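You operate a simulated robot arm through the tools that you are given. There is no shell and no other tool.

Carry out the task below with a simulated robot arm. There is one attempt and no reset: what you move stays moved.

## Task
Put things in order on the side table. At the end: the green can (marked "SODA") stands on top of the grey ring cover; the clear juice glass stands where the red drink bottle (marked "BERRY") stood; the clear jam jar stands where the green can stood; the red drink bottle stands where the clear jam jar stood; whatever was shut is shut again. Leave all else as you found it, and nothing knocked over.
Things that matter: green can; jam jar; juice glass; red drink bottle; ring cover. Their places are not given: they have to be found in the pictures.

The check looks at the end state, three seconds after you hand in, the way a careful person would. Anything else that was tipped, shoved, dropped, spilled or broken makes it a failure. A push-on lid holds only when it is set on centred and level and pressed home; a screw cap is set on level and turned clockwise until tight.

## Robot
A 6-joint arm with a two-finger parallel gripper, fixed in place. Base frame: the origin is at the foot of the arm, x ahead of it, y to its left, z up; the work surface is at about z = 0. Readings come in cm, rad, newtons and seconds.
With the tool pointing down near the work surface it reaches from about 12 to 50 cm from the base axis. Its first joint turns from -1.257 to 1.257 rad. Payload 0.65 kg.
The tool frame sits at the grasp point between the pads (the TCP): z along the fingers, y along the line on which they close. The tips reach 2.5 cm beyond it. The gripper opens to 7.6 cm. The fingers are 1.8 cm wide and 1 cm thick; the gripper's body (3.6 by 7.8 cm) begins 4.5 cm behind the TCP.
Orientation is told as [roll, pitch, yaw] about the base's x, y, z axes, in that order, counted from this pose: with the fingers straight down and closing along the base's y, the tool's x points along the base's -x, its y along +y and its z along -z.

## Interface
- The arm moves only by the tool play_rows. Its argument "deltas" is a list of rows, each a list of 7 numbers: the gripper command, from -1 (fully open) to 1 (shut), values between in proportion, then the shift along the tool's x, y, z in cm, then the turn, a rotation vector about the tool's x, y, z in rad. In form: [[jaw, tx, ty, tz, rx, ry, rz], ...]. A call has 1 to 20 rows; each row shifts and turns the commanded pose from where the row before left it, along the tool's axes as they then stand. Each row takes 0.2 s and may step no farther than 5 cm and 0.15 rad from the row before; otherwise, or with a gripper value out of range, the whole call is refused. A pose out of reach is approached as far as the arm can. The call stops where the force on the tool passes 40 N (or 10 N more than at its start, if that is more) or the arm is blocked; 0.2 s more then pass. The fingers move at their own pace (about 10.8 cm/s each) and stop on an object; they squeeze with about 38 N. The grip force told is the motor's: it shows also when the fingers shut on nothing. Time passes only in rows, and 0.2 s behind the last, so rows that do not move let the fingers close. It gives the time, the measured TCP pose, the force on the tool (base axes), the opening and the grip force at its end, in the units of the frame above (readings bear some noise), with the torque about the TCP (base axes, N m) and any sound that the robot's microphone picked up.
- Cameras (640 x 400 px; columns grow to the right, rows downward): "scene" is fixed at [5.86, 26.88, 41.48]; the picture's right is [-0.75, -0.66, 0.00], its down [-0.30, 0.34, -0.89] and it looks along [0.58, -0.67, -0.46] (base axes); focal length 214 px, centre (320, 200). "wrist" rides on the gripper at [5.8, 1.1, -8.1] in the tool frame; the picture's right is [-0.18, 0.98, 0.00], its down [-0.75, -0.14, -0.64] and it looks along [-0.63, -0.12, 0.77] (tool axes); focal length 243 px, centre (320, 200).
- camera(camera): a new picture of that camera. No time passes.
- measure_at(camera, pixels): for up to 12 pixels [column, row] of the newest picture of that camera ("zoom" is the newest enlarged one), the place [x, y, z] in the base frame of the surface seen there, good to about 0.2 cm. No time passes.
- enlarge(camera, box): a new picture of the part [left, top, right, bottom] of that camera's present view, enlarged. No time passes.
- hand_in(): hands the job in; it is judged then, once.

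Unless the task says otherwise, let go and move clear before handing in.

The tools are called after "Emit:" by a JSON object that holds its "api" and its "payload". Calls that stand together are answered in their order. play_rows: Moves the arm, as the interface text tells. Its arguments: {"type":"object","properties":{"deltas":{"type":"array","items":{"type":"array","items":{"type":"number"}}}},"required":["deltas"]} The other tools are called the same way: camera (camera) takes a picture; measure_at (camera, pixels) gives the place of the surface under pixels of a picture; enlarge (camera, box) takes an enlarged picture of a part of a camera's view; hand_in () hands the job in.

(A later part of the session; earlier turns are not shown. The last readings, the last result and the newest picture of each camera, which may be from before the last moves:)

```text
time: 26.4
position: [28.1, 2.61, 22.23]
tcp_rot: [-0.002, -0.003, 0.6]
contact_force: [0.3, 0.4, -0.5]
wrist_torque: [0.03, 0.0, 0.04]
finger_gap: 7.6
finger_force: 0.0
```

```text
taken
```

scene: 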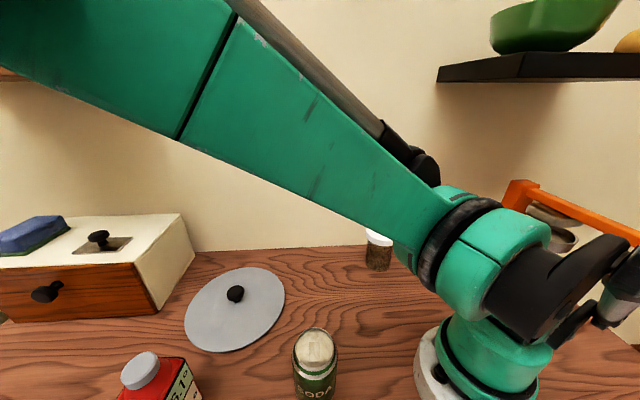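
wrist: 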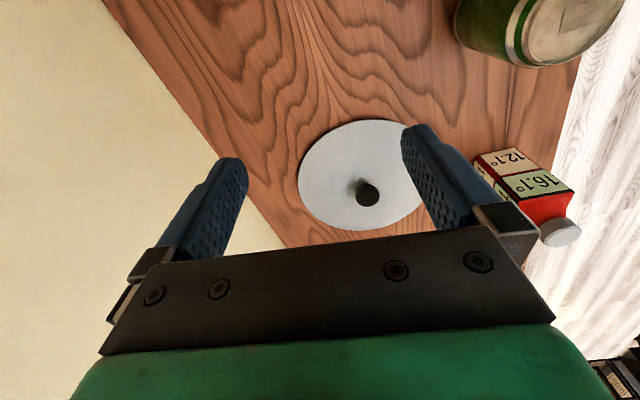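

The arm recovered cleanly at (28.1,2.6,22.2). I'll turn to yaw 0 and go above the intended can spot on the disc's near side for a top view.

Emit:
{"api": "play_rows", "payload": {"deltas": [[-1, 0, 0, 0, 0, 0, 0.15], [-1, 0, 0, 0, 0, 0, 0.15], [-1, 0, 0, 0, 0, 0, 0.15], [-1, 0, 0, 0, 0, 0, 0.15], [-1, -1.93, 4.13, 0, 0, 0, 0], [-1, -1.93, 4.13, 0, 0, 0, 0], [-1, -1.93, 4.13, 0, 0, 0, 0], [1, 0, 0, 0, 0, 0, 0], [1, 0, 0, 0, 0, 0, 0]]}}

Emit:
{"api": "camera", "payload": {"camera": "wrist"}}

Emit:
{"api": "measure_at", "payload": {"camera": "scene", "pixels": [[315, 330], [297, 345], [333, 345], [315, 365], [303, 356], [328, 356]]}}

```text
time: 28.4
position: [34.13, 15.05, 22.45]
tcp_rot: [0.001, -0.002, -0.001]
contact_force: [-0.2, 0.4, -0.2]
wrist_torque: [-0.01, 0.0, 0.0]
finger_gap: 0.0
finger_force: 24.0
```

```text
taken
```

wrist: 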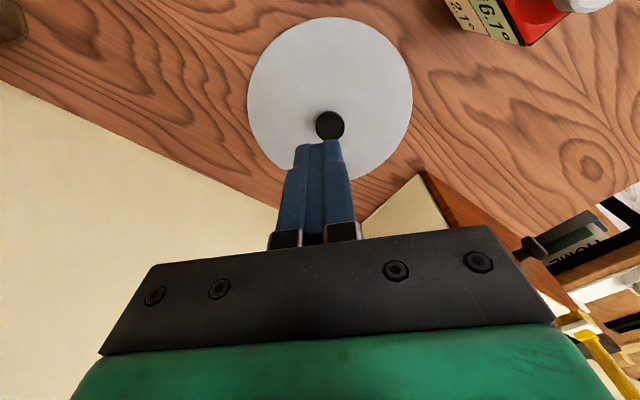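

```text
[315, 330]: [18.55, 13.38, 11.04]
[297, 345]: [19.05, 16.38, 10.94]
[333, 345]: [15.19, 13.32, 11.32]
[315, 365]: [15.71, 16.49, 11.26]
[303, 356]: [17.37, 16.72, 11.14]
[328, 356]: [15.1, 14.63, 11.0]
```

Fingers are shut above the disc; the knob is at (330,125). I'll measure disc edge points to get its exact centre before the press test.

Emit:
{"api": "measure_at", "payload": {"camera": "wrist", "pixels": [[250, 95], [409, 95], [328, 21], [330, 120], [318, 125], [342, 125], [330, 112], [345, 175], [275, 140], [395, 140], [275, 45], [385, 45]]}}

Emit:
{"api": "enlarge", "payload": {"camera": "wrist", "box": [240, 10, 420, 190]}}

```text
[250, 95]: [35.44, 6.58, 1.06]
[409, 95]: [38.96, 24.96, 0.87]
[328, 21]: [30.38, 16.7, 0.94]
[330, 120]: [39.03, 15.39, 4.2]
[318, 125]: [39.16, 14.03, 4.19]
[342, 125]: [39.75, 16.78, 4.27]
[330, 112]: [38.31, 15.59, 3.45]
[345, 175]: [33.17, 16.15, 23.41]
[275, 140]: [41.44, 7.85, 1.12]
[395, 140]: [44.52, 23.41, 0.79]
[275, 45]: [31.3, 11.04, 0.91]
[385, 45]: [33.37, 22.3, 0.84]
```

```text
2.22 times, centred on (330, 100) of wrist
```

zoom: 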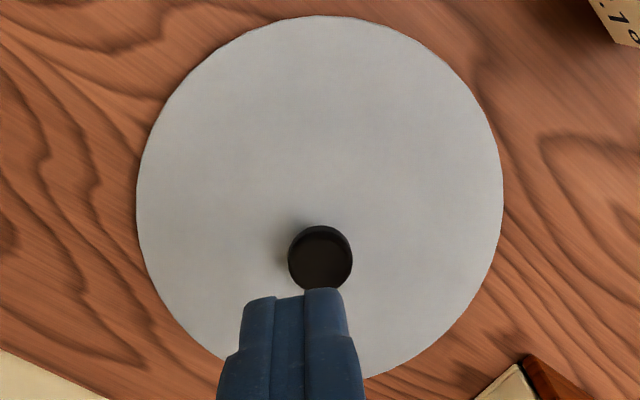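

Disc centre is about (39.4,15.3), radius 9.6; the knob's radius is about 1.6. I'll descend at (34.1,15.05), first to just above the disc.

Emit:
{"api": "play_rows", "payload": {"deltas": [[1, 0, 0, 4.5, 0, 0, 0], [1, 0, 0, 4.5, 0, 0, 0], [1, 0, 0, 4.5, 0, 0, 0], [1, 0, 0, 3.5, 0, 0, 0], [1, 0, 0, 0.6, 0, 0, 0], [1, 0, 0, 0.2, 0, 0, 0], [1, 0, 0, 0.2, 0, 0, 0]]}}

```text
time: 30.0
position: [33.9, 15.04, 4.35]
tcp_rot: [0.0, -0.002, 0.0]
contact_force: [-0.2, -0.9, 0.5]
wrist_torque: [-0.03, 0.01, -0.04]
finger_gap: 0.0
finger_force: 23.3
```

Still no contact at z=4.35 (tips near z=1.85). Continuing down in small steps.

Emit:
{"api": "play_rows", "payload": {"deltas": [[1, 0, 0, 0.2, 0, 0, 0], [1, 0, 0, 0.2, 0, 0, 0], [1, 0, 0, 0.2, 0, 0, 0], [1, 0, 0, 0.1, 0, 0, 0], [1, 0, 0, 0.1, 0, 0, 0]]}}

```text
time: 31.1
position: [33.82, 15.03, 3.66]
tcp_rot: [0.0, -0.002, 0.0]
contact_force: [0.2, -1.0, 14.6]
wrist_torque: [-0.01, 0.09, 0.0]
finger_gap: 0.01
finger_force: 23.7
stopped in row 5: the force on the tool passed its limit at 47 N (the readings are from after the stop); the commanded pose is now the measured one
```

Contact came at z=3.66 with a stiff response (a 47 N peak, now 14.6 N), so the disc isn't giving way there. I'll check in pictures that it's still flat while pressed.

Emit:
{"api": "camera", "payload": {"camera": "scene"}}

Emit:
{"api": "measure_at", "payload": {"camera": "scene", "pixels": [[230, 275], [245, 271], [190, 318], [200, 335], [215, 346], [275, 310], [283, 290], [210, 290]]}}

```text
taken
```

scene: 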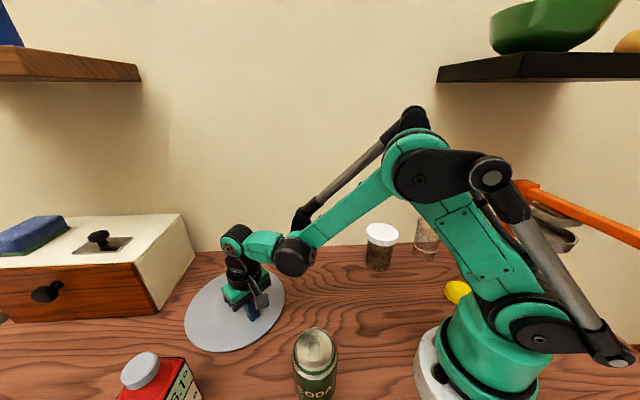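

```text
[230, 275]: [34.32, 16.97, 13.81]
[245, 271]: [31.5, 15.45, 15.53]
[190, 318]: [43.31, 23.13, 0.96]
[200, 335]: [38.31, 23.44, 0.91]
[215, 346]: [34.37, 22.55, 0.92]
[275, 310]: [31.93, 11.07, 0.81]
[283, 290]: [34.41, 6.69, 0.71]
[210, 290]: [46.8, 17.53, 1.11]
```

The disc stayed flat (edge heights 0.7–1.1 all around), so it bears load there. I'll rise, open, and go above the can.

Emit:
{"api": "play_rows", "payload": {"deltas": [[1, 0, 0, -1, 0, 0, 0], [1, 0, 0, -4.1, 0, 0, 0], [1, 0, 0, -4.1, 0, 0, 0], [1, 0, 0, -4.1, 0, 0, 0], [-1, 0, 0, -4, 0, 0, 0], [-1, 4.19, -0.03, 0, 0, 0, 0], [-1, 4.19, -0.03, 0, 0, 0, 0], [-1, 4.19, -0.03, 0, 0, 0, 0], [-1, 4.19, -0.03, 0, 0, 0, 0], [-1, 0, 0, 0, 0, 0, 0]]}}

Emit:
{"api": "camera", "payload": {"camera": "wrist"}}

Emit:
{"api": "camera", "payload": {"camera": "scene"}}

```text
time: 33.3
position: [16.96, 14.97, 21.08]
tcp_rot: [0.003, -0.001, 0.0]
contact_force: [-0.1, 0.4, 0.8]
wrist_torque: [0.01, 0.02, 0.03]
finger_gap: 7.61
finger_force: 0.1
```

```text
taken
```

wrist: 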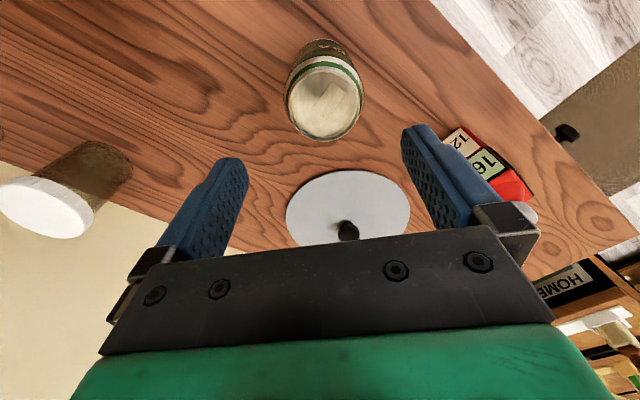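

```text
taken
```

scene: 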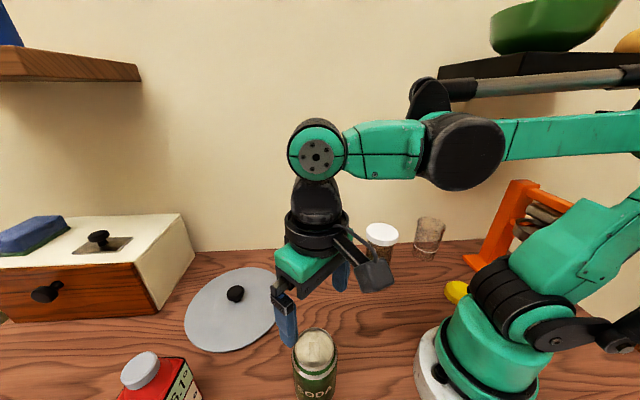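

The can top sits at about (326,97) in the wrist view. I'll measure its rim points for exact centring and size.

Emit:
{"api": "measure_at", "payload": {"camera": "wrist", "pixels": [[291, 102], [359, 94], [320, 67], [331, 134], [326, 100], [302, 76], [345, 72], [308, 128], [352, 118], [320, 48]]}}

Emit:
{"api": "enlarge", "payload": {"camera": "wrist", "box": [260, 30, 390, 150]}}

```text
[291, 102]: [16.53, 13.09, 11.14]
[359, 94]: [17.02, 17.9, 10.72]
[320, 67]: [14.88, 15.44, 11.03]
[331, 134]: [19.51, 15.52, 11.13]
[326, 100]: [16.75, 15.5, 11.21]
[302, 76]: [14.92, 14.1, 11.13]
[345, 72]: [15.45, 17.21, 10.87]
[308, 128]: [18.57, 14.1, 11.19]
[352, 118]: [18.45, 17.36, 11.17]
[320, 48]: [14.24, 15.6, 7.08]
```

```text
3.33 times, centred on (325, 90) of wrist
```

zoom: 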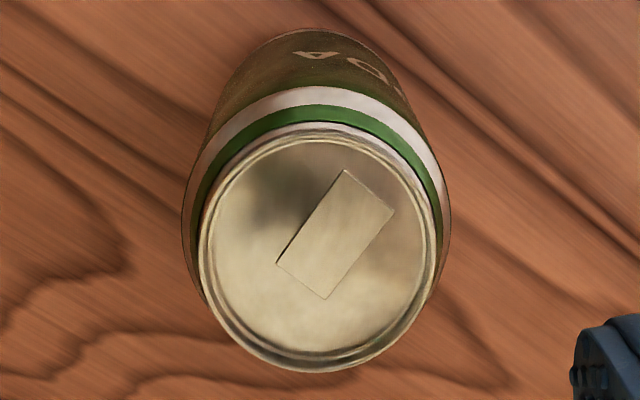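

The image geometry places the can's centre near (17.1,15.25), diameter about 6.1. I'll shift over it, descend to z=7.5 and close.

Emit:
{"api": "play_rows", "payload": {"deltas": [[-1, -0.12, 0.28, 0, 0, 0, 0], [-1, 0, 0, 4, 0, 0, 0], [-1, 0, 0, 4, 0, 0, 0], [-1, 0, 0, 3, 0, 0, 0], [-1, 0, 0, 2.58, 0, 0, 0], [-1, 0, 0, 0, 0, 0, 0]]}}

Emit:
{"api": "camera", "payload": {"camera": "wrist"}}

Emit:
{"api": "camera", "payload": {"camera": "scene"}}

```text
time: 34.7
position: [17.12, 15.2, 7.45]
tcp_rot: [0.001, -0.002, -0.001]
contact_force: [0.2, 0.2, -0.1]
wrist_torque: [0.01, -0.02, -0.03]
finger_gap: 7.6
finger_force: 0.0
```

```text
taken
```

wrist: 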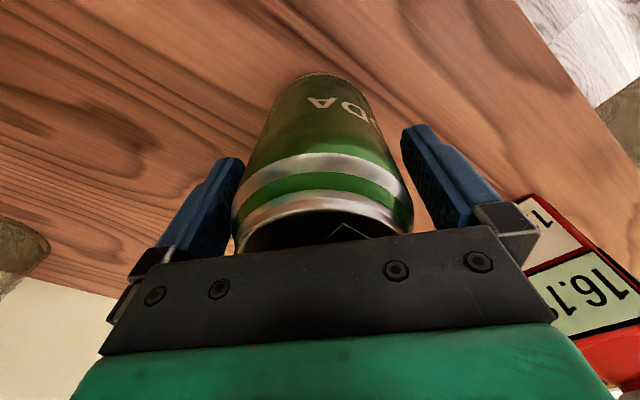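

```text
taken
```

scene: 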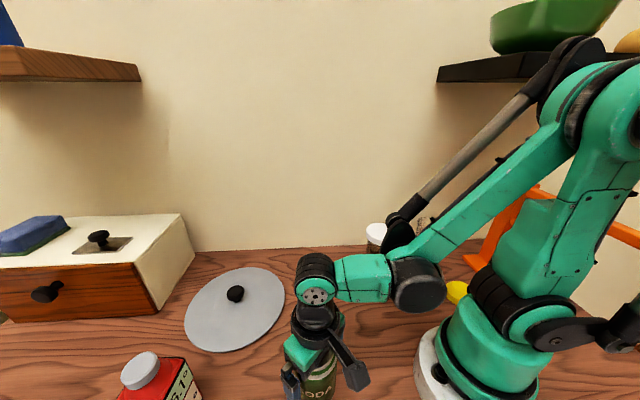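

The can is between the fingers, with both sides clear. Closing the gripper.

Emit:
{"api": "play_rows", "payload": {"deltas": [[0.0, 0, 0, 0, 0, 0, 0], [0.3, 0, 0, 0, 0, 0, 0], [1, 0, 0, 0, 0, 0, 0], [1, 0, 0, 0, 0, 0, 0], [1, 0, 0, 0, 0, 0, 0]]}}

```text
time: 35.9
position: [17.02, 15.29, 7.53]
tcp_rot: [0.003, -0.001, -0.002]
contact_force: [0.1, 0.1, 0.5]
wrist_torque: [0.03, 0.0, -0.02]
finger_gap: 5.92
finger_force: 38.5
```

Gripped at a gap of 5.92, so the can's diameter is about 5.9 and it stood at (17.05,15.28). I'll lift and carry it above the disc's near side.

Emit:
{"api": "play_rows", "payload": {"deltas": [[1, 0, 0, -1, 0, 0, 0], [1, 0, 0, -2.5, 0, 0, 0], [1, 0, 0, -2.5, 0, 0, 0], [1, 0, 0, -2.5, 0, 0, 0], [1, -2.5, 0, 0, 0, 0, 0], [1, -3, 0, 0, 0, 0, 0], [1, -3, 0, 0, 0, 0, 0], [1, -3, 0, 0, 0, 0, 0], [1, -3, 0, 0, 0, 0, 0], [1, -2.5, 0, 0, 0, 0, 0], [1, 0, 0, 0, 0, 0, 0]]}}

Emit:
{"api": "camera", "payload": {"camera": "wrist"}}

Emit:
{"api": "camera", "payload": {"camera": "scene"}}

```text
time: 38.3
position: [34.42, 15.23, 15.82]
tcp_rot: [0.003, -0.001, 0.001]
contact_force: [-0.4, 0.2, 0.0]
wrist_torque: [0.02, 0.02, 0.03]
finger_gap: 5.91
finger_force: 38.0
```

```text
taken
```

wrist: 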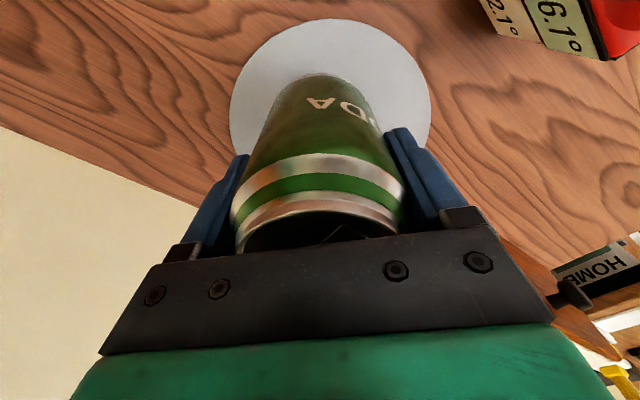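

```text
taken
```

scene: 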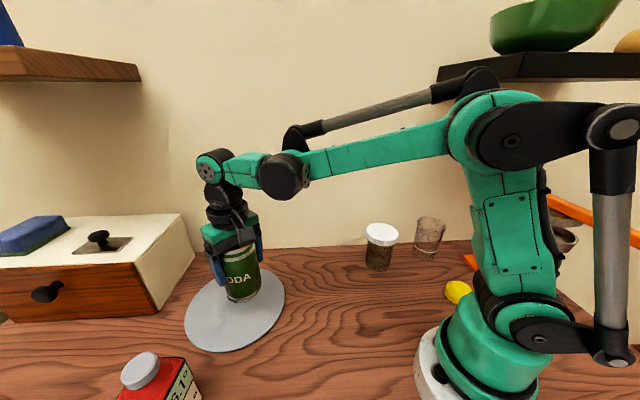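

The can is held above the disc at (34.42,15.23,15.8). I'll descend to just above the disc, then correct x.

Emit:
{"api": "play_rows", "payload": {"deltas": [[1, 0.2, 0, 2.5, 0, 0, 0], [1, 0, 0, 2.5, 0, 0, 0], [1, 0, 0, 1.2, 0, 0, 0], [1, 0, 0, 0.4, 0, 0, 0], [1, 0, 0, 0, 0, 0, 0]]}}

Emit:
{"api": "camera", "payload": {"camera": "wrist"}}

Emit:
{"api": "enlarge", "payload": {"camera": "scene", "box": [170, 210, 300, 360]}}

```text
time: 39.5
position: [33.92, 15.27, 9.29]
tcp_rot: [0.0, -0.003, 0.002]
contact_force: [0.3, -0.5, -0.1]
wrist_torque: [0.0, 0.0, 0.0]
finger_gap: 5.91
finger_force: 37.5
```

```text
taken
```

wrist: 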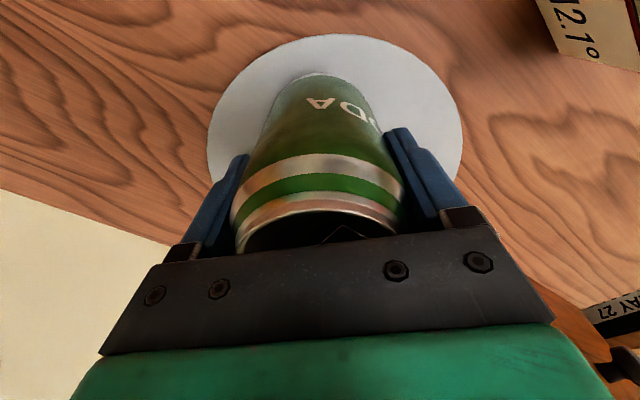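

```text
2.67 times, centred on (235, 285) of scene
```

zoom: 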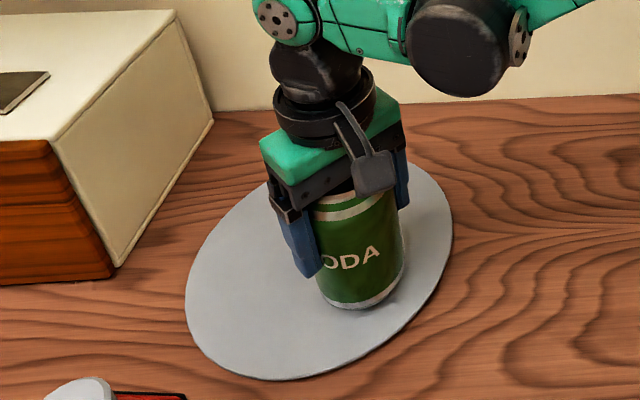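

The can hovers about 0.7 cm above the disc at (33.9,15.3), clear of the knob. I'll lower it in small steps until contact.

Emit:
{"api": "play_rows", "payload": {"deltas": [[1, -0.15, 0, 0.2, 0, 0, 0], [1, 0, 0, 0.1, 0, 0, 0], [1, 0, 0, 0.1, 0, 0, 0], [1, 0, 0, 0.05, 0, 0, 0], [1, 0, 0, 0.05, 0, 0, 0]]}}

```text
time: 40.7
position: [33.99, 15.13, 8.88]
tcp_rot: [0.002, -0.003, 0.001]
contact_force: [-0.1, -0.4, -0.7]
wrist_torque: [0.0, -0.03, 0.01]
finger_gap: 5.9
finger_force: 37.8
```

Emit:
{"api": "play_rows", "payload": {"deltas": [[1, 0, 0, 0.1, 0, 0, 0], [1, 0, 0, 0.05, 0, 0, 0], [1, 0, 0, 0.05, 0, 0, 0], [1, 0, 0, 0.05, 0, 0, 0]]}}

```text
time: 41.7
position: [34.27, 15.22, 8.6]
tcp_rot: [0.002, -0.003, 0.002]
contact_force: [-2.8, -0.5, 31.2]
wrist_torque: [-0.04, -0.14, -0.1]
finger_gap: 5.87
finger_force: 38.1
```

Contact: 31 N at z=8.60, so the can rests on the disc (top ≈1.05). I'll ease off slightly, then open.

Emit:
{"api": "play_rows", "payload": {"deltas": [[1, 0, 0, -0.05, 0, 0, 0], [1, 0, 0, 0, 0, 0, 0]]}}

```text
time: 42.3
position: [34.09, 15.18, 8.72]
tcp_rot: [0.003, -0.002, 0.002]
contact_force: [0.6, -0.4, 1.2]
wrist_torque: [-0.05, -0.04, 0.08]
finger_gap: 5.9
finger_force: 38.0
```

Force is down to about 1 N, so the can is just resting. Opening gradually, then rising straight up.

Emit:
{"api": "play_rows", "payload": {"deltas": [[-0.5, 0, 0, 0, 0, 0, 0], [-0.65, 0, 0, 0, 0, 0, 0], [-0.8, 0, 0, 0, 0, 0, 0], [-1, 0, 0, 0, 0, 0, 0], [-1, 0, 0, 0, 0, 0, 0]]}}

Emit:
{"api": "camera", "payload": {"camera": "scene"}}

Emit:
{"api": "camera", "payload": {"camera": "wrist"}}

```text
time: 43.5
position: [34.07, 15.07, 8.76]
tcp_rot: [0.002, -0.002, 0.0]
contact_force: [0.1, 0.5, 0.0]
wrist_torque: [-0.02, 0.02, 0.01]
finger_gap: 7.58
finger_force: 0.1
```

```text
taken
```

scene: 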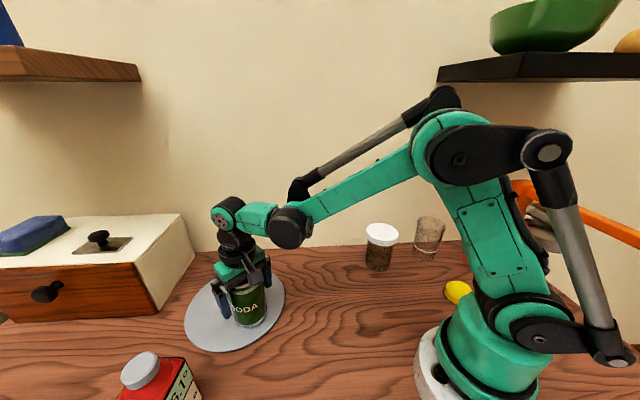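

```text
taken
```

wrist: 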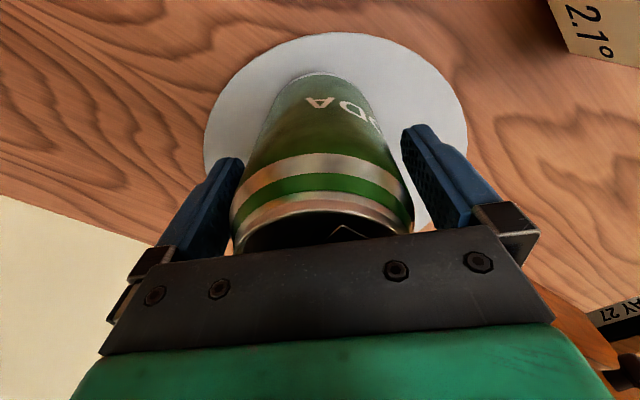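

The can stands freely on the disc. I'll rise straight up, then travel over to the jar.

Emit:
{"api": "play_rows", "payload": {"deltas": [[-1, 0, 0, -1.5, 0, 0, 0], [-1, 0, 0, -3, 0, 0, 0], [-1, 0, 0, -4.5, 0, 0, 0], [-1, 0, 0, -4.5, 0, 0, 0], [-1, 1.6, -4.35, 0, 0, 0, 0], [-1, 1.6, -4.35, 0, 0, 0, 0], [-1, 1.6, -4.35, 0, 0, 0, 0], [-1, 1.6, -4.35, 0, 0, 0, 0], [-1, 1.6, -4.35, 0, 0, 0, 0], [-1, 1.6, -4.35, 0, 0, 0, 0], [-1, 1.6, -4.35, 0, 0, 0, 0], [-1, 0, 0, 0, 0, 0, 0]]}}

Emit:
{"api": "camera", "payload": {"camera": "wrist"}}

Emit:
{"api": "camera", "payload": {"camera": "scene"}}

```text
time: 46.1
position: [22.86, -15.21, 22.17]
tcp_rot: [0.002, -0.001, 0.0]
contact_force: [-0.1, -0.3, 0.2]
wrist_torque: [0.02, -0.02, 0.02]
finger_gap: 7.6
finger_force: 0.1
```

```text
taken
```

wrist: 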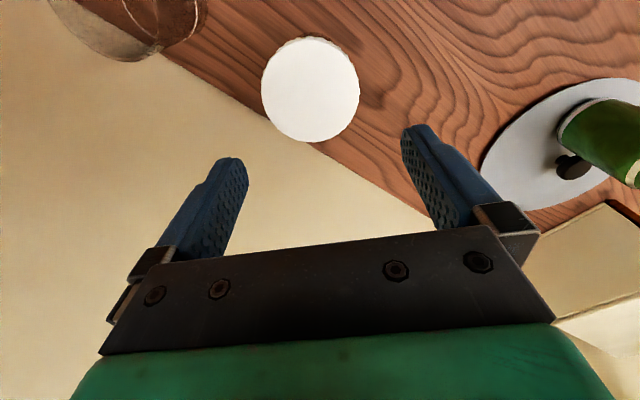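

```text
taken
```

scene: 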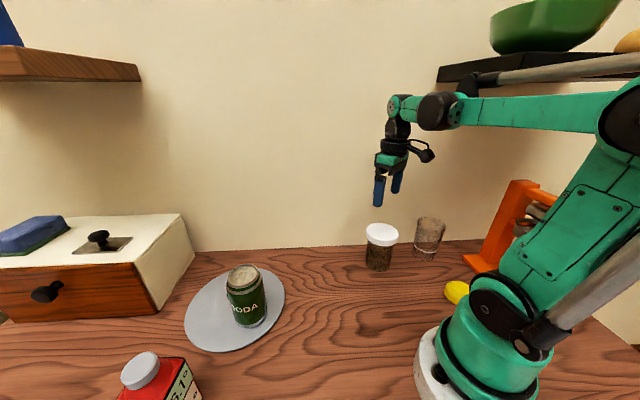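

The can stands on the disc, right beside the knob. The jar's lid is at (311,90) in the wrist view; I'll measure its rim since the 7.6 cm opening may be tight.

Emit:
{"api": "enlarge", "payload": {"camera": "wrist", "box": [240, 20, 380, 160]}}

Emit:
{"api": "measure_at", "payload": {"camera": "wrist", "pixels": [[266, 90], [356, 88], [310, 42], [312, 139], [311, 90], [275, 60], [345, 60], [280, 125], [345, 122], [300, 38], [340, 45]]}}

Emit:
{"api": "enlarge", "payload": {"camera": "scene", "box": [345, 205, 455, 275]}}

```text
2.86 times, centred on (310, 90) of wrist
```

zoom: 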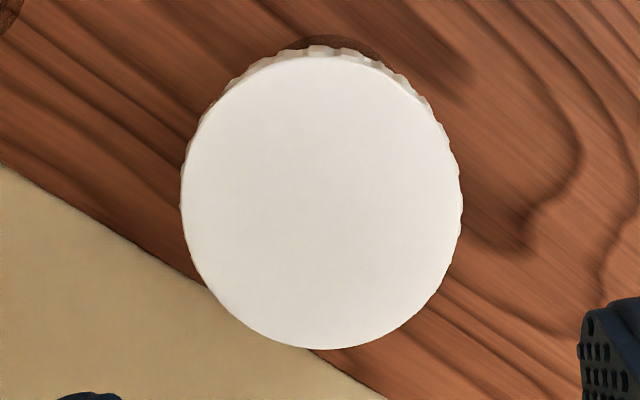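

```text
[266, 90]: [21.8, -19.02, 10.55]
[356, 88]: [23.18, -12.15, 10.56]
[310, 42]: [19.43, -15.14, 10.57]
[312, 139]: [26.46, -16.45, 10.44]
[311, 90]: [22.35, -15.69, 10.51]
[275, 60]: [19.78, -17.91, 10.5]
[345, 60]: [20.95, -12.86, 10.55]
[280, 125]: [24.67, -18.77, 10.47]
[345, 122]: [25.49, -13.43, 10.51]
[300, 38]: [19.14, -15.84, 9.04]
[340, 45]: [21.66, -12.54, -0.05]
```

```text
5.71 times, centred on (400, 240) of scene
```

zoom: 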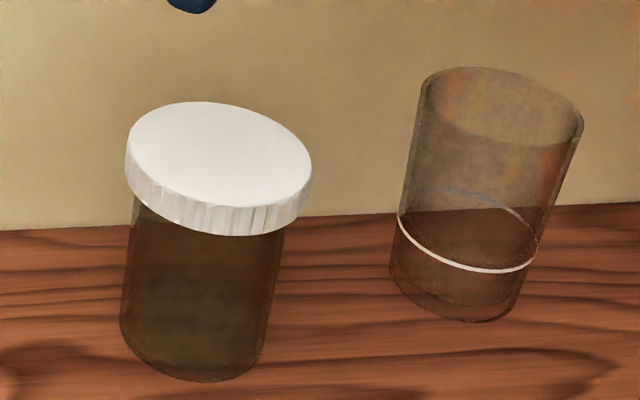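

The lid measures about 7.5 cm across, too wide to straddle from above with a 7.6 cm opening, while the body below is about 6.3 cm. I'll grasp the body from the side with the tool tilted 60°, so first I'll orient the tool in free space.

Emit:
{"api": "play_rows", "payload": {"deltas": [[-1, -2.4, 4.3, 0, 0, 0, 0], [-1, -2.4, 4.3, 0, 0, 0, 0], [-1, -2.4, 4.3, 0, 0, 0, 0], [-1, 0, 0, 0, 0, 0, -0.15], [-1, 0, 0, 0, 0, 0, -0.15], [-1, 0, 0, 0, 0, 0, -0.15], [-1, 0, 0, 0, 0, 0, -0.15], [-1, 0, 0, 0, 0, 0, -0.15], [-1, 0, 0, 0, 0, 0, -0.15], [-1, 0, 0, 0, 0, 0.15, 0], [-1, 0, 0, 0, 0, 0.15, 0], [-1, 0, 0, 0, 0, 0.15, 0], [-1, 0, 0, 0, 0, 0.15, 0], [-1, 0, 0, 0, 0, 0.15, 0], [-1, 0, 0, 0, 0, 0.15, 0], [-1, 0, 0, 0, 0, 0.15, 0]]}}

Emit:
{"api": "camera", "payload": {"camera": "wrist"}}

Emit:
{"api": "camera", "payload": {"camera": "scene"}}

```text
time: 49.5
position: [30.18, -15.16, 22.13]
tcp_rot: [0.009, 0.982, 0.915]
contact_force: [-26.5, 16.5, 0.7]
wrist_torque: [-0.12, -0.11, -0.42]
finger_gap: 5.14
finger_force: 0.2
out of reach, approached as far as the arm can: row 14, 15, 16
stopped in row 16: the force on the tool passed its limit at 55 N (the readings are from after the stop); the commanded pose is now the measured one
```

```text
taken
```

wrist: 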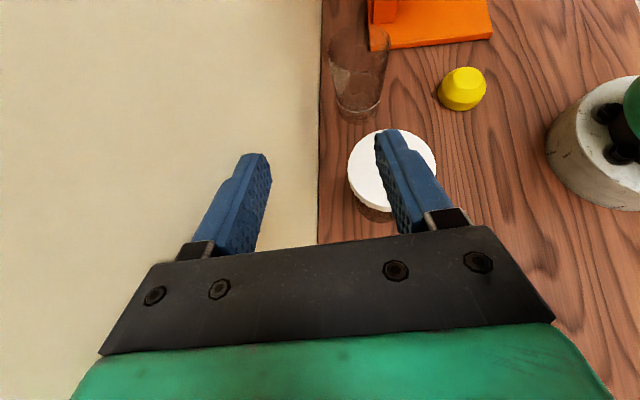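

```text
taken
```

scene: 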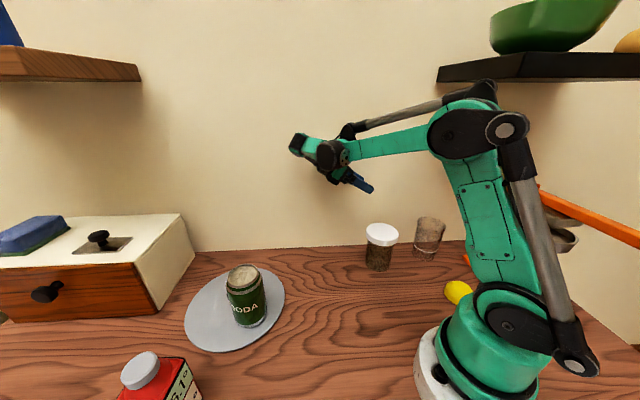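

The tilt at that yaw was out of reach, and the fingers drifted into the wall at (30.2,-15.2); nothing on the table was touched. I'll back away from the wall and reduce the tilt.

Emit:
{"api": "play_rows", "payload": {"deltas": [[-1, -0.2, 2.0, -0.3, 0, 0, 0], [-1, -0.4, 3.9, -0.6, 0, 0, 0], [-1, 0, 0, 0, 0, -0.15, 0], [-1, 0, 0, 0, 0, -0.15, 0], [-1, 0, 0, 0, 0, -0.15, 0]]}}

Emit:
{"api": "camera", "payload": {"camera": "scene"}}

```text
time: 50.7
position: [25.91, -14.89, 22.03]
tcp_rot: [0.003, 0.531, 0.914]
contact_force: [-0.2, -0.6, 0.0]
wrist_torque: [-0.01, -0.03, 0.0]
finger_gap: 7.58
finger_force: 0.1
out of reach, approached as far as the arm can: row 1, 2
```

```text
taken
```

scene: 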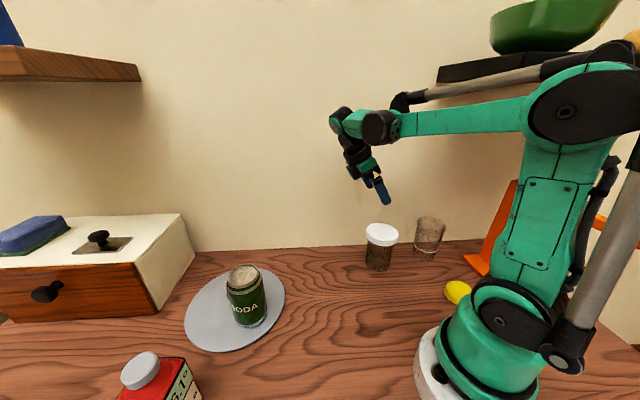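

Clear of the wall now at (25.9,-14.9,22), tilt 0.53. I'll move to the open side of the jar and turn so that the fingers point across the arm's radius, where the wrist bends less.

Emit:
{"api": "play_rows", "payload": {"deltas": [[-1, -2.39, 2.71, -1.79, 0, 0, 0], [-1, -2.39, 2.71, -1.79, 0, 0, 0], [-1, -2.39, 2.71, -1.79, 0, 0, 0], [-1, 0, 0, 0, 0.076, 0, -0.129], [-1, 0, 0, 0, 0.076, 0, -0.129], [-1, 0, 0, 0, 0.076, 0, -0.129]]}}

```text
time: 52.1
position: [24.91, -2.76, 23.12]
tcp_rot: [0.002, 0.531, 1.366]
contact_force: [0.5, -0.4, -0.1]
wrist_torque: [-0.05, 0.0, -0.03]
finger_gap: 7.62
finger_force: 0.0
```

That worked: (24.9,-2.8,23.1), yaw 1.37, tilt 0.53. Now I'll tilt further step by step.

Emit:
{"api": "play_rows", "payload": {"deltas": [[-1, 0, 0, 0, 0, 0.12, 0], [-1, 0, 0, 0, 0, 0.12, 0]]}}

```text
time: 52.7
position: [25.04, -2.76, 23.08]
tcp_rot: [0.004, 0.773, 1.364]
contact_force: [-0.2, 0.3, -0.1]
wrist_torque: [-0.02, 0.02, 0.02]
finger_gap: 7.57
finger_force: 0.0
```

Emit:
{"api": "play_rows", "payload": {"deltas": [[-1, 0, 0, 0, 0, 0.12, 0]]}}

```text
time: 53.1
position: [25.04, -2.87, 23.15]
tcp_rot: [0.003, 0.894, 1.363]
contact_force: [-0.4, 0.2, 0.9]
wrist_torque: [-0.01, 0.0, -0.02]
finger_gap: 7.62
finger_force: 0.0
```

Emit:
{"api": "play_rows", "payload": {"deltas": [[-1, 0, 0, 0, 0, 0.1, 0]]}}

```text
time: 53.5
position: [25.62, -4.02, 23.05]
tcp_rot: [0.0, 0.988, 1.365]
contact_force: [-1.0, -0.7, 0.7]
wrist_torque: [0.01, 0.01, -0.03]
finger_gap: 7.6
finger_force: 0.0
out of reach, approached as far as the arm can: row 1
```

At z=23 the tilt limit is about 0.95. A lower wrist should allow more, so I'll ease the tilt back a little and descend at the standoff in front of the jar.

Emit:
{"api": "play_rows", "payload": {"deltas": [[-1, 0, 0, 0, 0, -0.09, 0], [-1, -1.71, 0.16, 2.67, 0, 0, 0], [-1, -1.71, 0.16, 2.67, 0, 0, 0], [-1, -1.71, 0.16, 2.67, 0, 0, 0]]}}

Emit:
{"api": "camera", "payload": {"camera": "wrist"}}

Emit:
{"api": "camera", "payload": {"camera": "scene"}}

```text
time: 54.5
position: [24.37, -6.78, 13.98]
tcp_rot: [0.005, 0.903, 1.363]
contact_force: [-0.2, -0.2, 0.4]
wrist_torque: [0.02, -0.02, -0.02]
finger_gap: 7.59
finger_force: 0.0
```

```text
taken
```

wrist: 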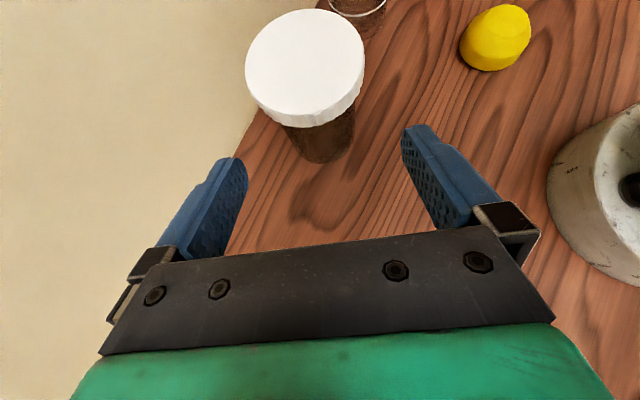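

```text
taken
```

scene: 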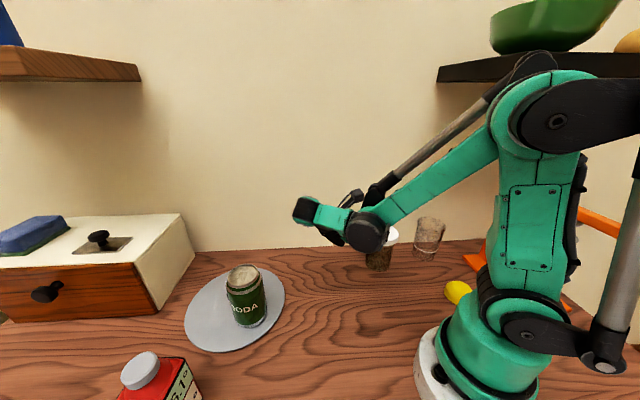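

The jar now appears between and ahead of the fingers at (310,90). I'll try a larger tilt here at z=14.

Emit:
{"api": "play_rows", "payload": {"deltas": [[-1, 0, 0, 0, 0, 0.08, 0], [-1, 0, 0, 0, 0, 0.07, 0]]}}

```text
time: 55.1
position: [24.34, -6.85, 13.93]
tcp_rot: [0.003, 1.051, 1.365]
contact_force: [-0.2, 0.4, -0.1]
wrist_torque: [-0.01, 0.01, 0.01]
finger_gap: 7.59
finger_force: 0.1
```

Tilt 1.05 is reachable here. Descending to z≈4.3 at the standoff and centring sideways on the jar.

Emit:
{"api": "play_rows", "payload": {"deltas": [[-1, -2.8, -0.07, 1.6, 0, 0, 0], [-1, -2.8, -0.07, 1.6, 0, 0, 0], [-1, -2.8, -0.07, 1.6, 0, 0, 0], [-1, 0, 0, 0, 0, 0, 0]]}}

Emit:
{"api": "camera", "payload": {"camera": "wrist"}}

Emit:
{"api": "camera", "payload": {"camera": "scene"}}

```text
time: 56.1
position: [25.76, -6.66, 5.69]
tcp_rot: [0.005, 1.05, 1.365]
contact_force: [0.3, 0.4, 0.2]
wrist_torque: [0.02, -0.04, 0.03]
finger_gap: 7.59
finger_force: 0.1
out of reach, approached as far as the arm can: row 3
```

```text
taken
```

wrist: 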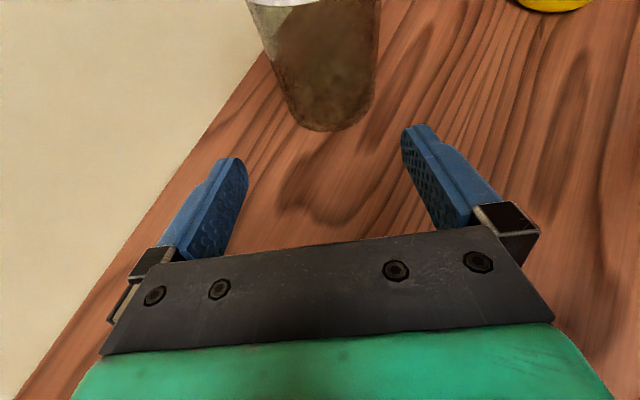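

```text
taken
```

scene: 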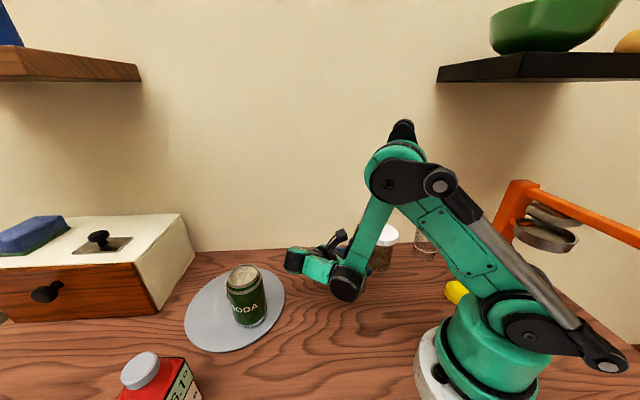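

The arm is near its fold limit here (wrist low and close in). Turning so the hand extends further out should help, so I'll raise slightly and yaw back to about 0.95 around the jar.

Emit:
{"api": "play_rows", "payload": {"deltas": [[-1, 2.13, -1.79, 1.11, 0, 0, 0], [-1, 0, 0, 0, -0.087, 0, 0.05], [-1, 0, 0, 0, -0.087, 0, 0.05]]}}

```text
time: 56.9
position: [27.34, -9.73, 6.87]
tcp_rot: [0.0, 1.05, 1.161]
contact_force: [-0.5, 0.2, 0.0]
wrist_torque: [0.02, 0.0, -0.02]
finger_gap: 7.6
finger_force: 0.1
out of reach, approached as far as the arm can: row 3
```

Still slightly out of reach at yaw 1.16. I'll look at the arm's configuration to see what limits it.

Emit:
{"api": "camera", "payload": {"camera": "scene"}}

Emit:
{"api": "camera", "payload": {"camera": "wrist"}}

Emit:
{"api": "measure_at", "payload": {"camera": "scene", "pixels": [[345, 275], [310, 265], [400, 180], [440, 180], [400, 130], [500, 290], [590, 350], [440, 215]]}}

```text
taken
```

scene: 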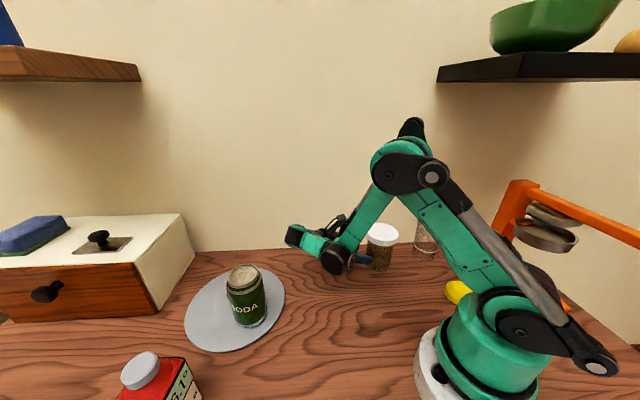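

```text
taken
```

wrist: 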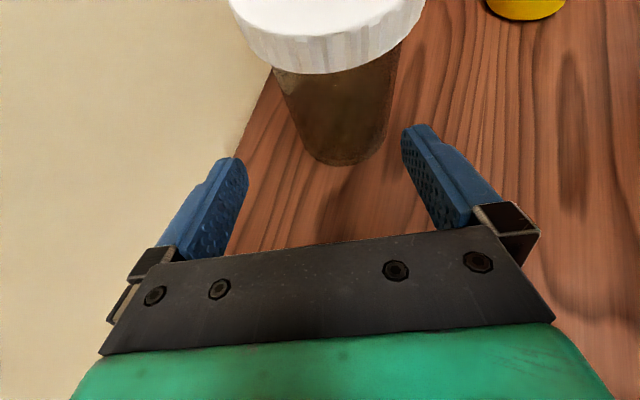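

```text
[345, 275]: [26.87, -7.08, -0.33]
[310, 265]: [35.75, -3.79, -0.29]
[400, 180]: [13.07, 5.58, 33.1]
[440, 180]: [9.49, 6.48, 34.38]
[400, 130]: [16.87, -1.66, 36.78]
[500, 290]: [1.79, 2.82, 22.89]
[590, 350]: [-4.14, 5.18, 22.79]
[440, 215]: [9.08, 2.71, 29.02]
```

The hand faces the jar, which is offset to the right at (340,100). I'll measure the lid's lower edge and the jar's foot to place the grasp exactly.

Emit:
{"api": "measure_at", "payload": {"camera": "wrist", "pixels": [[330, 71], [330, 62], [330, 50], [330, 78], [300, 120], [340, 120], [375, 110], [350, 163], [285, 70], [400, 40], [248, 30], [422, 15]]}}

Emit:
{"api": "enlarge", "payload": {"camera": "wrist", "box": [210, 0, 450, 180]}}

```text
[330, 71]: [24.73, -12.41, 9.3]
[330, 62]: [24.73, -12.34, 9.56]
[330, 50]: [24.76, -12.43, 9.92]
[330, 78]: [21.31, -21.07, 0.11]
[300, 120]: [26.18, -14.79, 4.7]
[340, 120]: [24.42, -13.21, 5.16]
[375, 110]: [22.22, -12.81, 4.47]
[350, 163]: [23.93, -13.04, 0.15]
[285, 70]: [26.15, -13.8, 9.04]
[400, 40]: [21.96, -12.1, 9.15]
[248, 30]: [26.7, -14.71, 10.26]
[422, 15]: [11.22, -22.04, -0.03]
```

```text
2.22 times, centred on (330, 90) of wrist
```

zoom: 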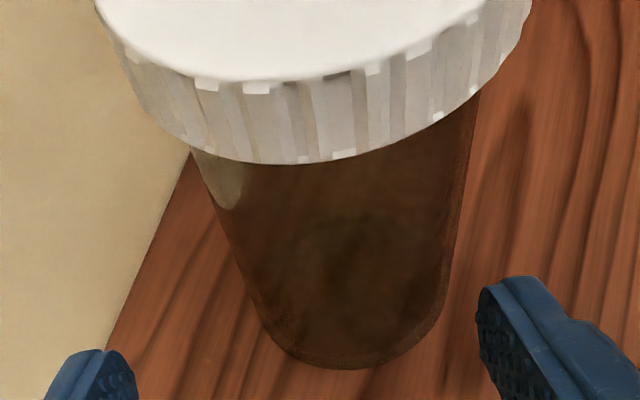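

The lid's lower edge is at z≈9.1 with radius about 3.8; the body radius is about 3.0, axis near (22.75,-15.75). I'll shift sideways to line up and lower a bit.

Emit:
{"api": "play_rows", "payload": {"deltas": [[-1, 0, 0.93, 0, 0, 0, 0], [-1, 0, 0.93, 0, 0, 0, 0], [-1, -0.65, 0, 0.37, 0, 0, 0], [-1, -0.65, 0, 0.37, 0, 0, 0]]}}

```text
time: 57.9
position: [25.65, -9.94, 5.39]
tcp_rot: [0.002, 1.051, 1.161]
contact_force: [0.9, -0.4, -1.1]
wrist_torque: [-0.03, 0.02, -0.04]
finger_gap: 7.56
finger_force: 0.0
out of reach, approached as far as the arm can: row 1, 2
```

Now at (25.65,-9.94,5.39), nearly lined up. I'll correct 0.35 sideways and advance halfway.

Emit:
{"api": "play_rows", "payload": {"deltas": [[-1, 0, 0.35, 0, 0, 0, 0], [-1, 0.63, 0, 1.1, 0, 0, 0], [-1, 0.63, 0, 1.1, 0, 0, 0]]}}

Emit:
{"api": "camera", "payload": {"camera": "wrist"}}

Emit:
{"api": "camera", "payload": {"camera": "scene"}}

```text
time: 58.7
position: [24.27, -12.26, 5.42]
tcp_rot: [0.005, 1.052, 1.163]
contact_force: [0.5, 1.0, 0.3]
wrist_torque: [0.01, 0.03, -0.02]
finger_gap: 7.61
finger_force: 0.0
```

```text
taken
```

wrist: 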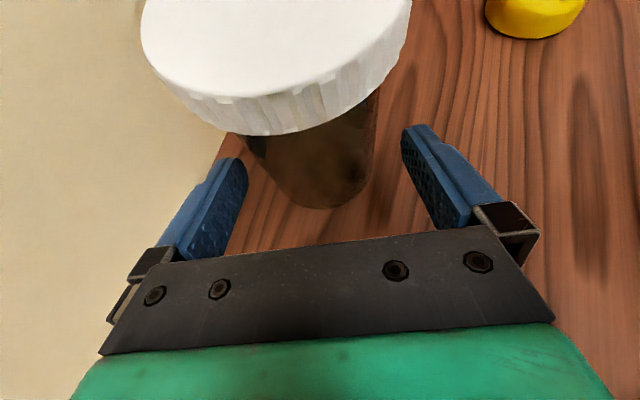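

```text
taken
```

scene: 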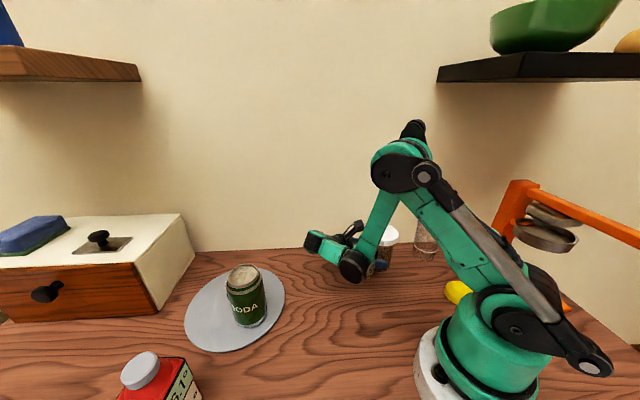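

The expected projection (jar axis near (312,110)) matches the picture, so alignment is good. Advancing the remaining 2.4 cm in small steps.

Emit:
{"api": "play_rows", "payload": {"deltas": [[-1, 0.4, -0.1, 0.7, 0, 0, 0], [-1, 0.4, 0, 0.7, 0, 0, 0], [-1, 0.4, 0, 0.7, 0, 0, 0]]}}

Emit:
{"api": "camera", "payload": {"camera": "wrist"}}

Emit:
{"api": "enlarge", "payload": {"camera": "scene", "box": [280, 200, 460, 310]}}

```text
time: 59.5
position: [23.88, -14.46, 5.81]
tcp_rot: [0.004, 1.054, 1.165]
contact_force: [-0.5, 0.0, -0.1]
wrist_torque: [-0.02, 0.01, 0.0]
finger_gap: 7.6
finger_force: 0.1
out of reach, approached as far as the arm can: row 2
```

```text
taken
```

wrist: 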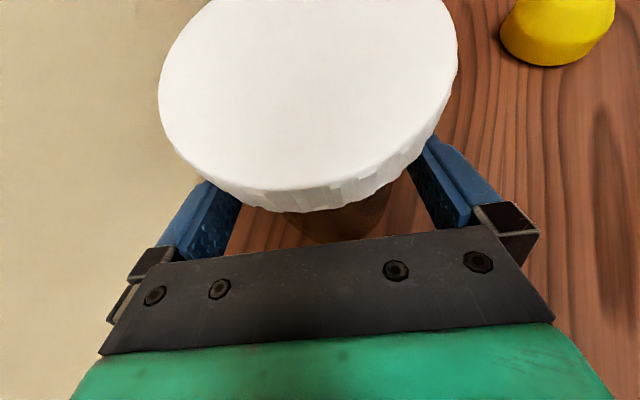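

```text
3.56 times, centred on (370, 255) of scene
```

zoom: 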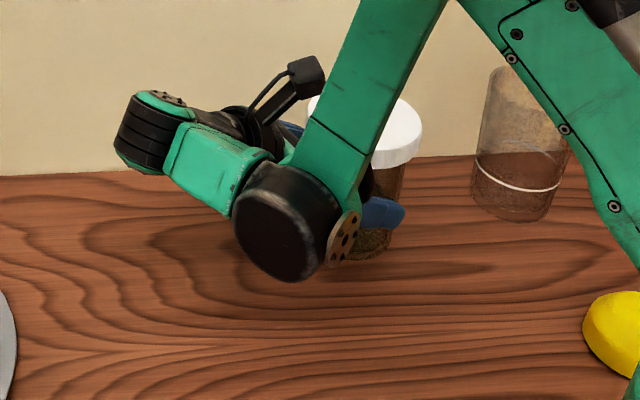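

Now at (23.88,-14.46,5.81) with the jar about 0.5 cm to the right of centre (lid centre at column 308 vs expected 285). I'll shift right before closing.

Emit:
{"api": "play_rows", "payload": {"deltas": [[-1, -0.15, 0.25, 0.1, 0, 0, 0], [-1, -0.15, 0.25, 0.1, 0, 0, 0]]}}

Emit:
{"api": "camera", "payload": {"camera": "wrist"}}

```text
time: 60.1
position: [23.89, -14.42, 5.85]
tcp_rot: [0.005, 1.052, 1.163]
contact_force: [-0.3, -0.5, 0.7]
wrist_torque: [0.0, -0.01, -0.01]
finger_gap: 7.57
finger_force: 0.0
out of reach, approached as far as the arm can: row 1
```

```text
taken
```

wrist: 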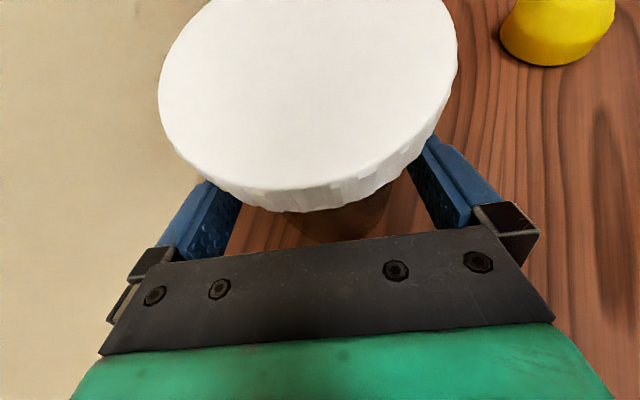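

The arm is at a fold limit here. Yawing the hand by about -0.2 around the TCP moves the wrist outward and also reduces the sideways offset to about 0.15.

Emit:
{"api": "play_rows", "payload": {"deltas": [[-1, 0, 0, 0, -0.087, 0, 0.05], [-1, 0, 0, 0, -0.087, 0, 0.05]]}}

Emit:
{"api": "camera", "payload": {"camera": "wrist"}}

```text
time: 60.7
position: [23.62, -14.85, 5.67]
tcp_rot: [0.0, 1.051, 0.962]
contact_force: [0.1, -0.6, 0.1]
wrist_torque: [-0.04, -0.01, 0.0]
finger_gap: 7.58
finger_force: 0.1
out of reach, approached as far as the arm can: row 2
```

```text
taken
```

wrist: 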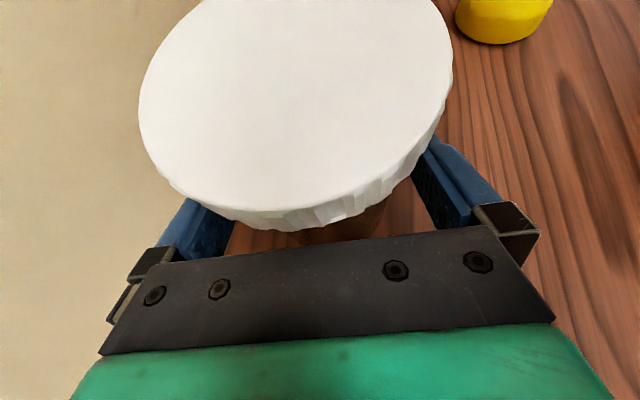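

Now q≈1.2 and the sideways offset is about 0.2, with no contact force. Closing on the jar's body.

Emit:
{"api": "play_rows", "payload": {"deltas": [[-0.6, 0, 0, 0, 0, 0, 0], [-0.5, 0, 0, 0, 0, 0, 0], [0, 0, 0, 0, 0, 0, 0], [1, 0, 0, 0, 0, 0, 0], [1, 0, 0, 0, 0, 0, 0]]}}

Emit:
{"api": "camera", "payload": {"camera": "wrist"}}

Emit:
{"api": "camera", "payload": {"camera": "scene"}}

```text
time: 61.9
position: [23.73, -14.95, 5.68]
tcp_rot: [0.0, 1.051, 0.962]
contact_force: [1.3, 0.9, 0.4]
wrist_torque: [0.02, 0.03, 0.03]
finger_gap: 6.31
finger_force: 37.9
```

```text
taken
```

wrist: 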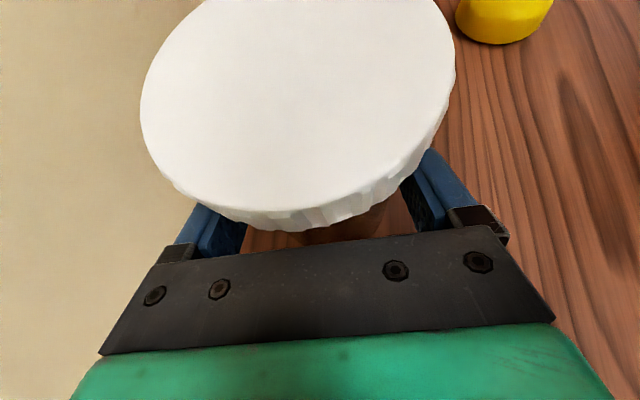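

```text
taken
```

scene: 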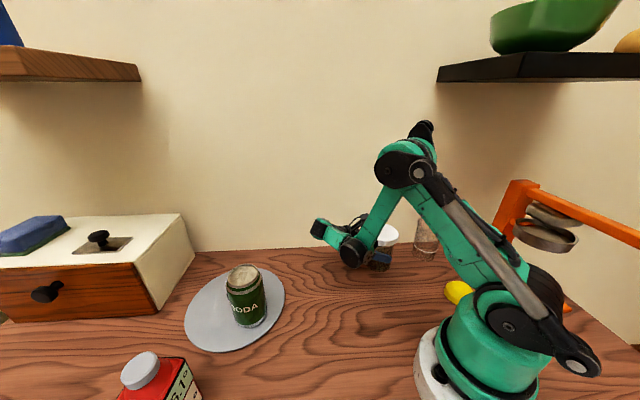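

Gripped: gap 6.31 at 38 N, the lid is untouched. I'll lift straight up by a few centimetres and check.

Emit:
{"api": "play_rows", "payload": {"deltas": [[1, 0.43, 0, -0.25, 0, 0, 0], [1, 0.87, 0, -0.5, 0, 0, 0], [1, 1.3, 0, -0.75, 0, 0, 0]]}}

Emit:
{"api": "camera", "payload": {"camera": "scene"}}

```text
time: 62.7
position: [23.76, -15.03, 8.67]
tcp_rot: [0.002, 1.051, 0.961]
contact_force: [0.0, -0.1, -2.5]
wrist_torque: [0.01, -0.01, -0.02]
finger_gap: 6.31
finger_force: 38.4
```

```text
taken
```

scene: 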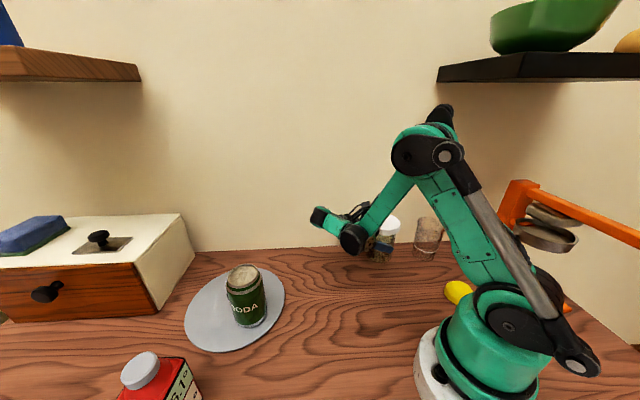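

Lifted 3 cm; the jar hangs upright with about 2.5 N of weight. I'll raise a bit more and pull it away from the wall and the glass towards open table.

Emit:
{"api": "play_rows", "payload": {"deltas": [[1, 1.3, 0, -0.75, 0, 0, 0], [1, 1.3, 0, -0.75, 0, 0, 0]]}}

```text
time: 63.3
position: [23.61, -14.97, 11.78]
tcp_rot: [0.001, 1.049, 0.961]
contact_force: [0.3, 0.1, -3.2]
wrist_torque: [0.03, -0.03, -0.02]
finger_gap: 6.34
finger_force: 37.8
```

At z=11.8 there's free space below. I'll reduce the tilt (the closed jar leans about 26° in the air) so the wrist stays within its limits during the transfer.

Emit:
{"api": "play_rows", "payload": {"deltas": [[1, 0, 0, 0, 0, -0.1, 0], [1, 0, 0, 0, 0, -0.1, 0], [1, 0, 0, 0, 0, -0.1, 0], [1, 0, 0, 0, 0, -0.1, 0]]}}

Emit:
{"api": "camera", "payload": {"camera": "wrist"}}

```text
time: 64.3
position: [23.64, -14.82, 11.67]
tcp_rot: [0.0, 0.651, 0.961]
contact_force: [-0.2, -0.2, -3.0]
wrist_torque: [0.0, -0.01, 0.04]
finger_gap: 6.31
finger_force: 38.5
```

```text
taken
```

wrist: 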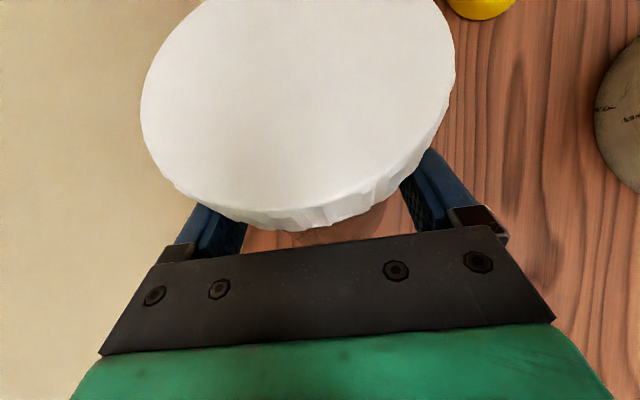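

The jar sits unchanged in the grip. Moving to open table around (26,0,14).

Emit:
{"api": "play_rows", "payload": {"deltas": [[1, -1.87, 1.3, -2.0, 0, 0, 0], [1, -1.87, 1.3, -2.0, 0, 0, 0], [1, -1.87, 1.3, -2.0, 0, 0, 0], [1, -1.87, 1.3, -2.0, 0, 0, 0], [1, -1.87, 1.3, -2.0, 0, 0, 0]]}}

Emit:
{"api": "camera", "payload": {"camera": "scene"}}

```text
time: 65.5
position: [26.47, -1.66, 14.07]
tcp_rot: [-0.012, 0.64, 0.961]
contact_force: [-0.8, 0.1, -2.4]
wrist_torque: [0.0, -0.04, -0.06]
finger_gap: 6.32
finger_force: 38.4
out of reach, approached as far as the arm can: row 5
```

```text
taken
```

scene: 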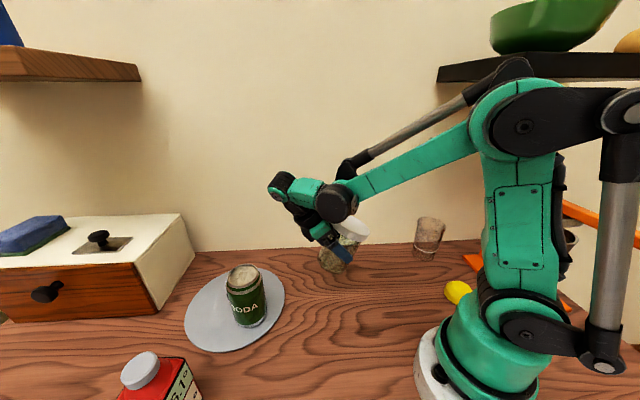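

A limit is showing again at tilt 0.64 here, so I'll reduce the tilt to about 0.4 and then swing the yaw over to the other side.

Emit:
{"api": "play_rows", "payload": {"deltas": [[1, 0, 0, 0, 0, -0.12, 0], [1, 0, 0, 0, 0, -0.12, 0], [1, 0, 0, 0, -0.0545, 0, 0.129], [1, 0, 0, 0, -0.0545, 0, 0.129], [1, 0, 0, 0, -0.0545, 0, 0.129], [1, 0, 0, 0, -0.0545, 0, 0.129]]}}

```text
time: 66.9
position: [26.44, -1.6, 13.97]
tcp_rot: [-0.008, 0.411, 0.395]
contact_force: [0.0, -0.1, -2.1]
wrist_torque: [0.02, -0.01, -0.02]
finger_gap: 6.32
finger_force: 38.0
```

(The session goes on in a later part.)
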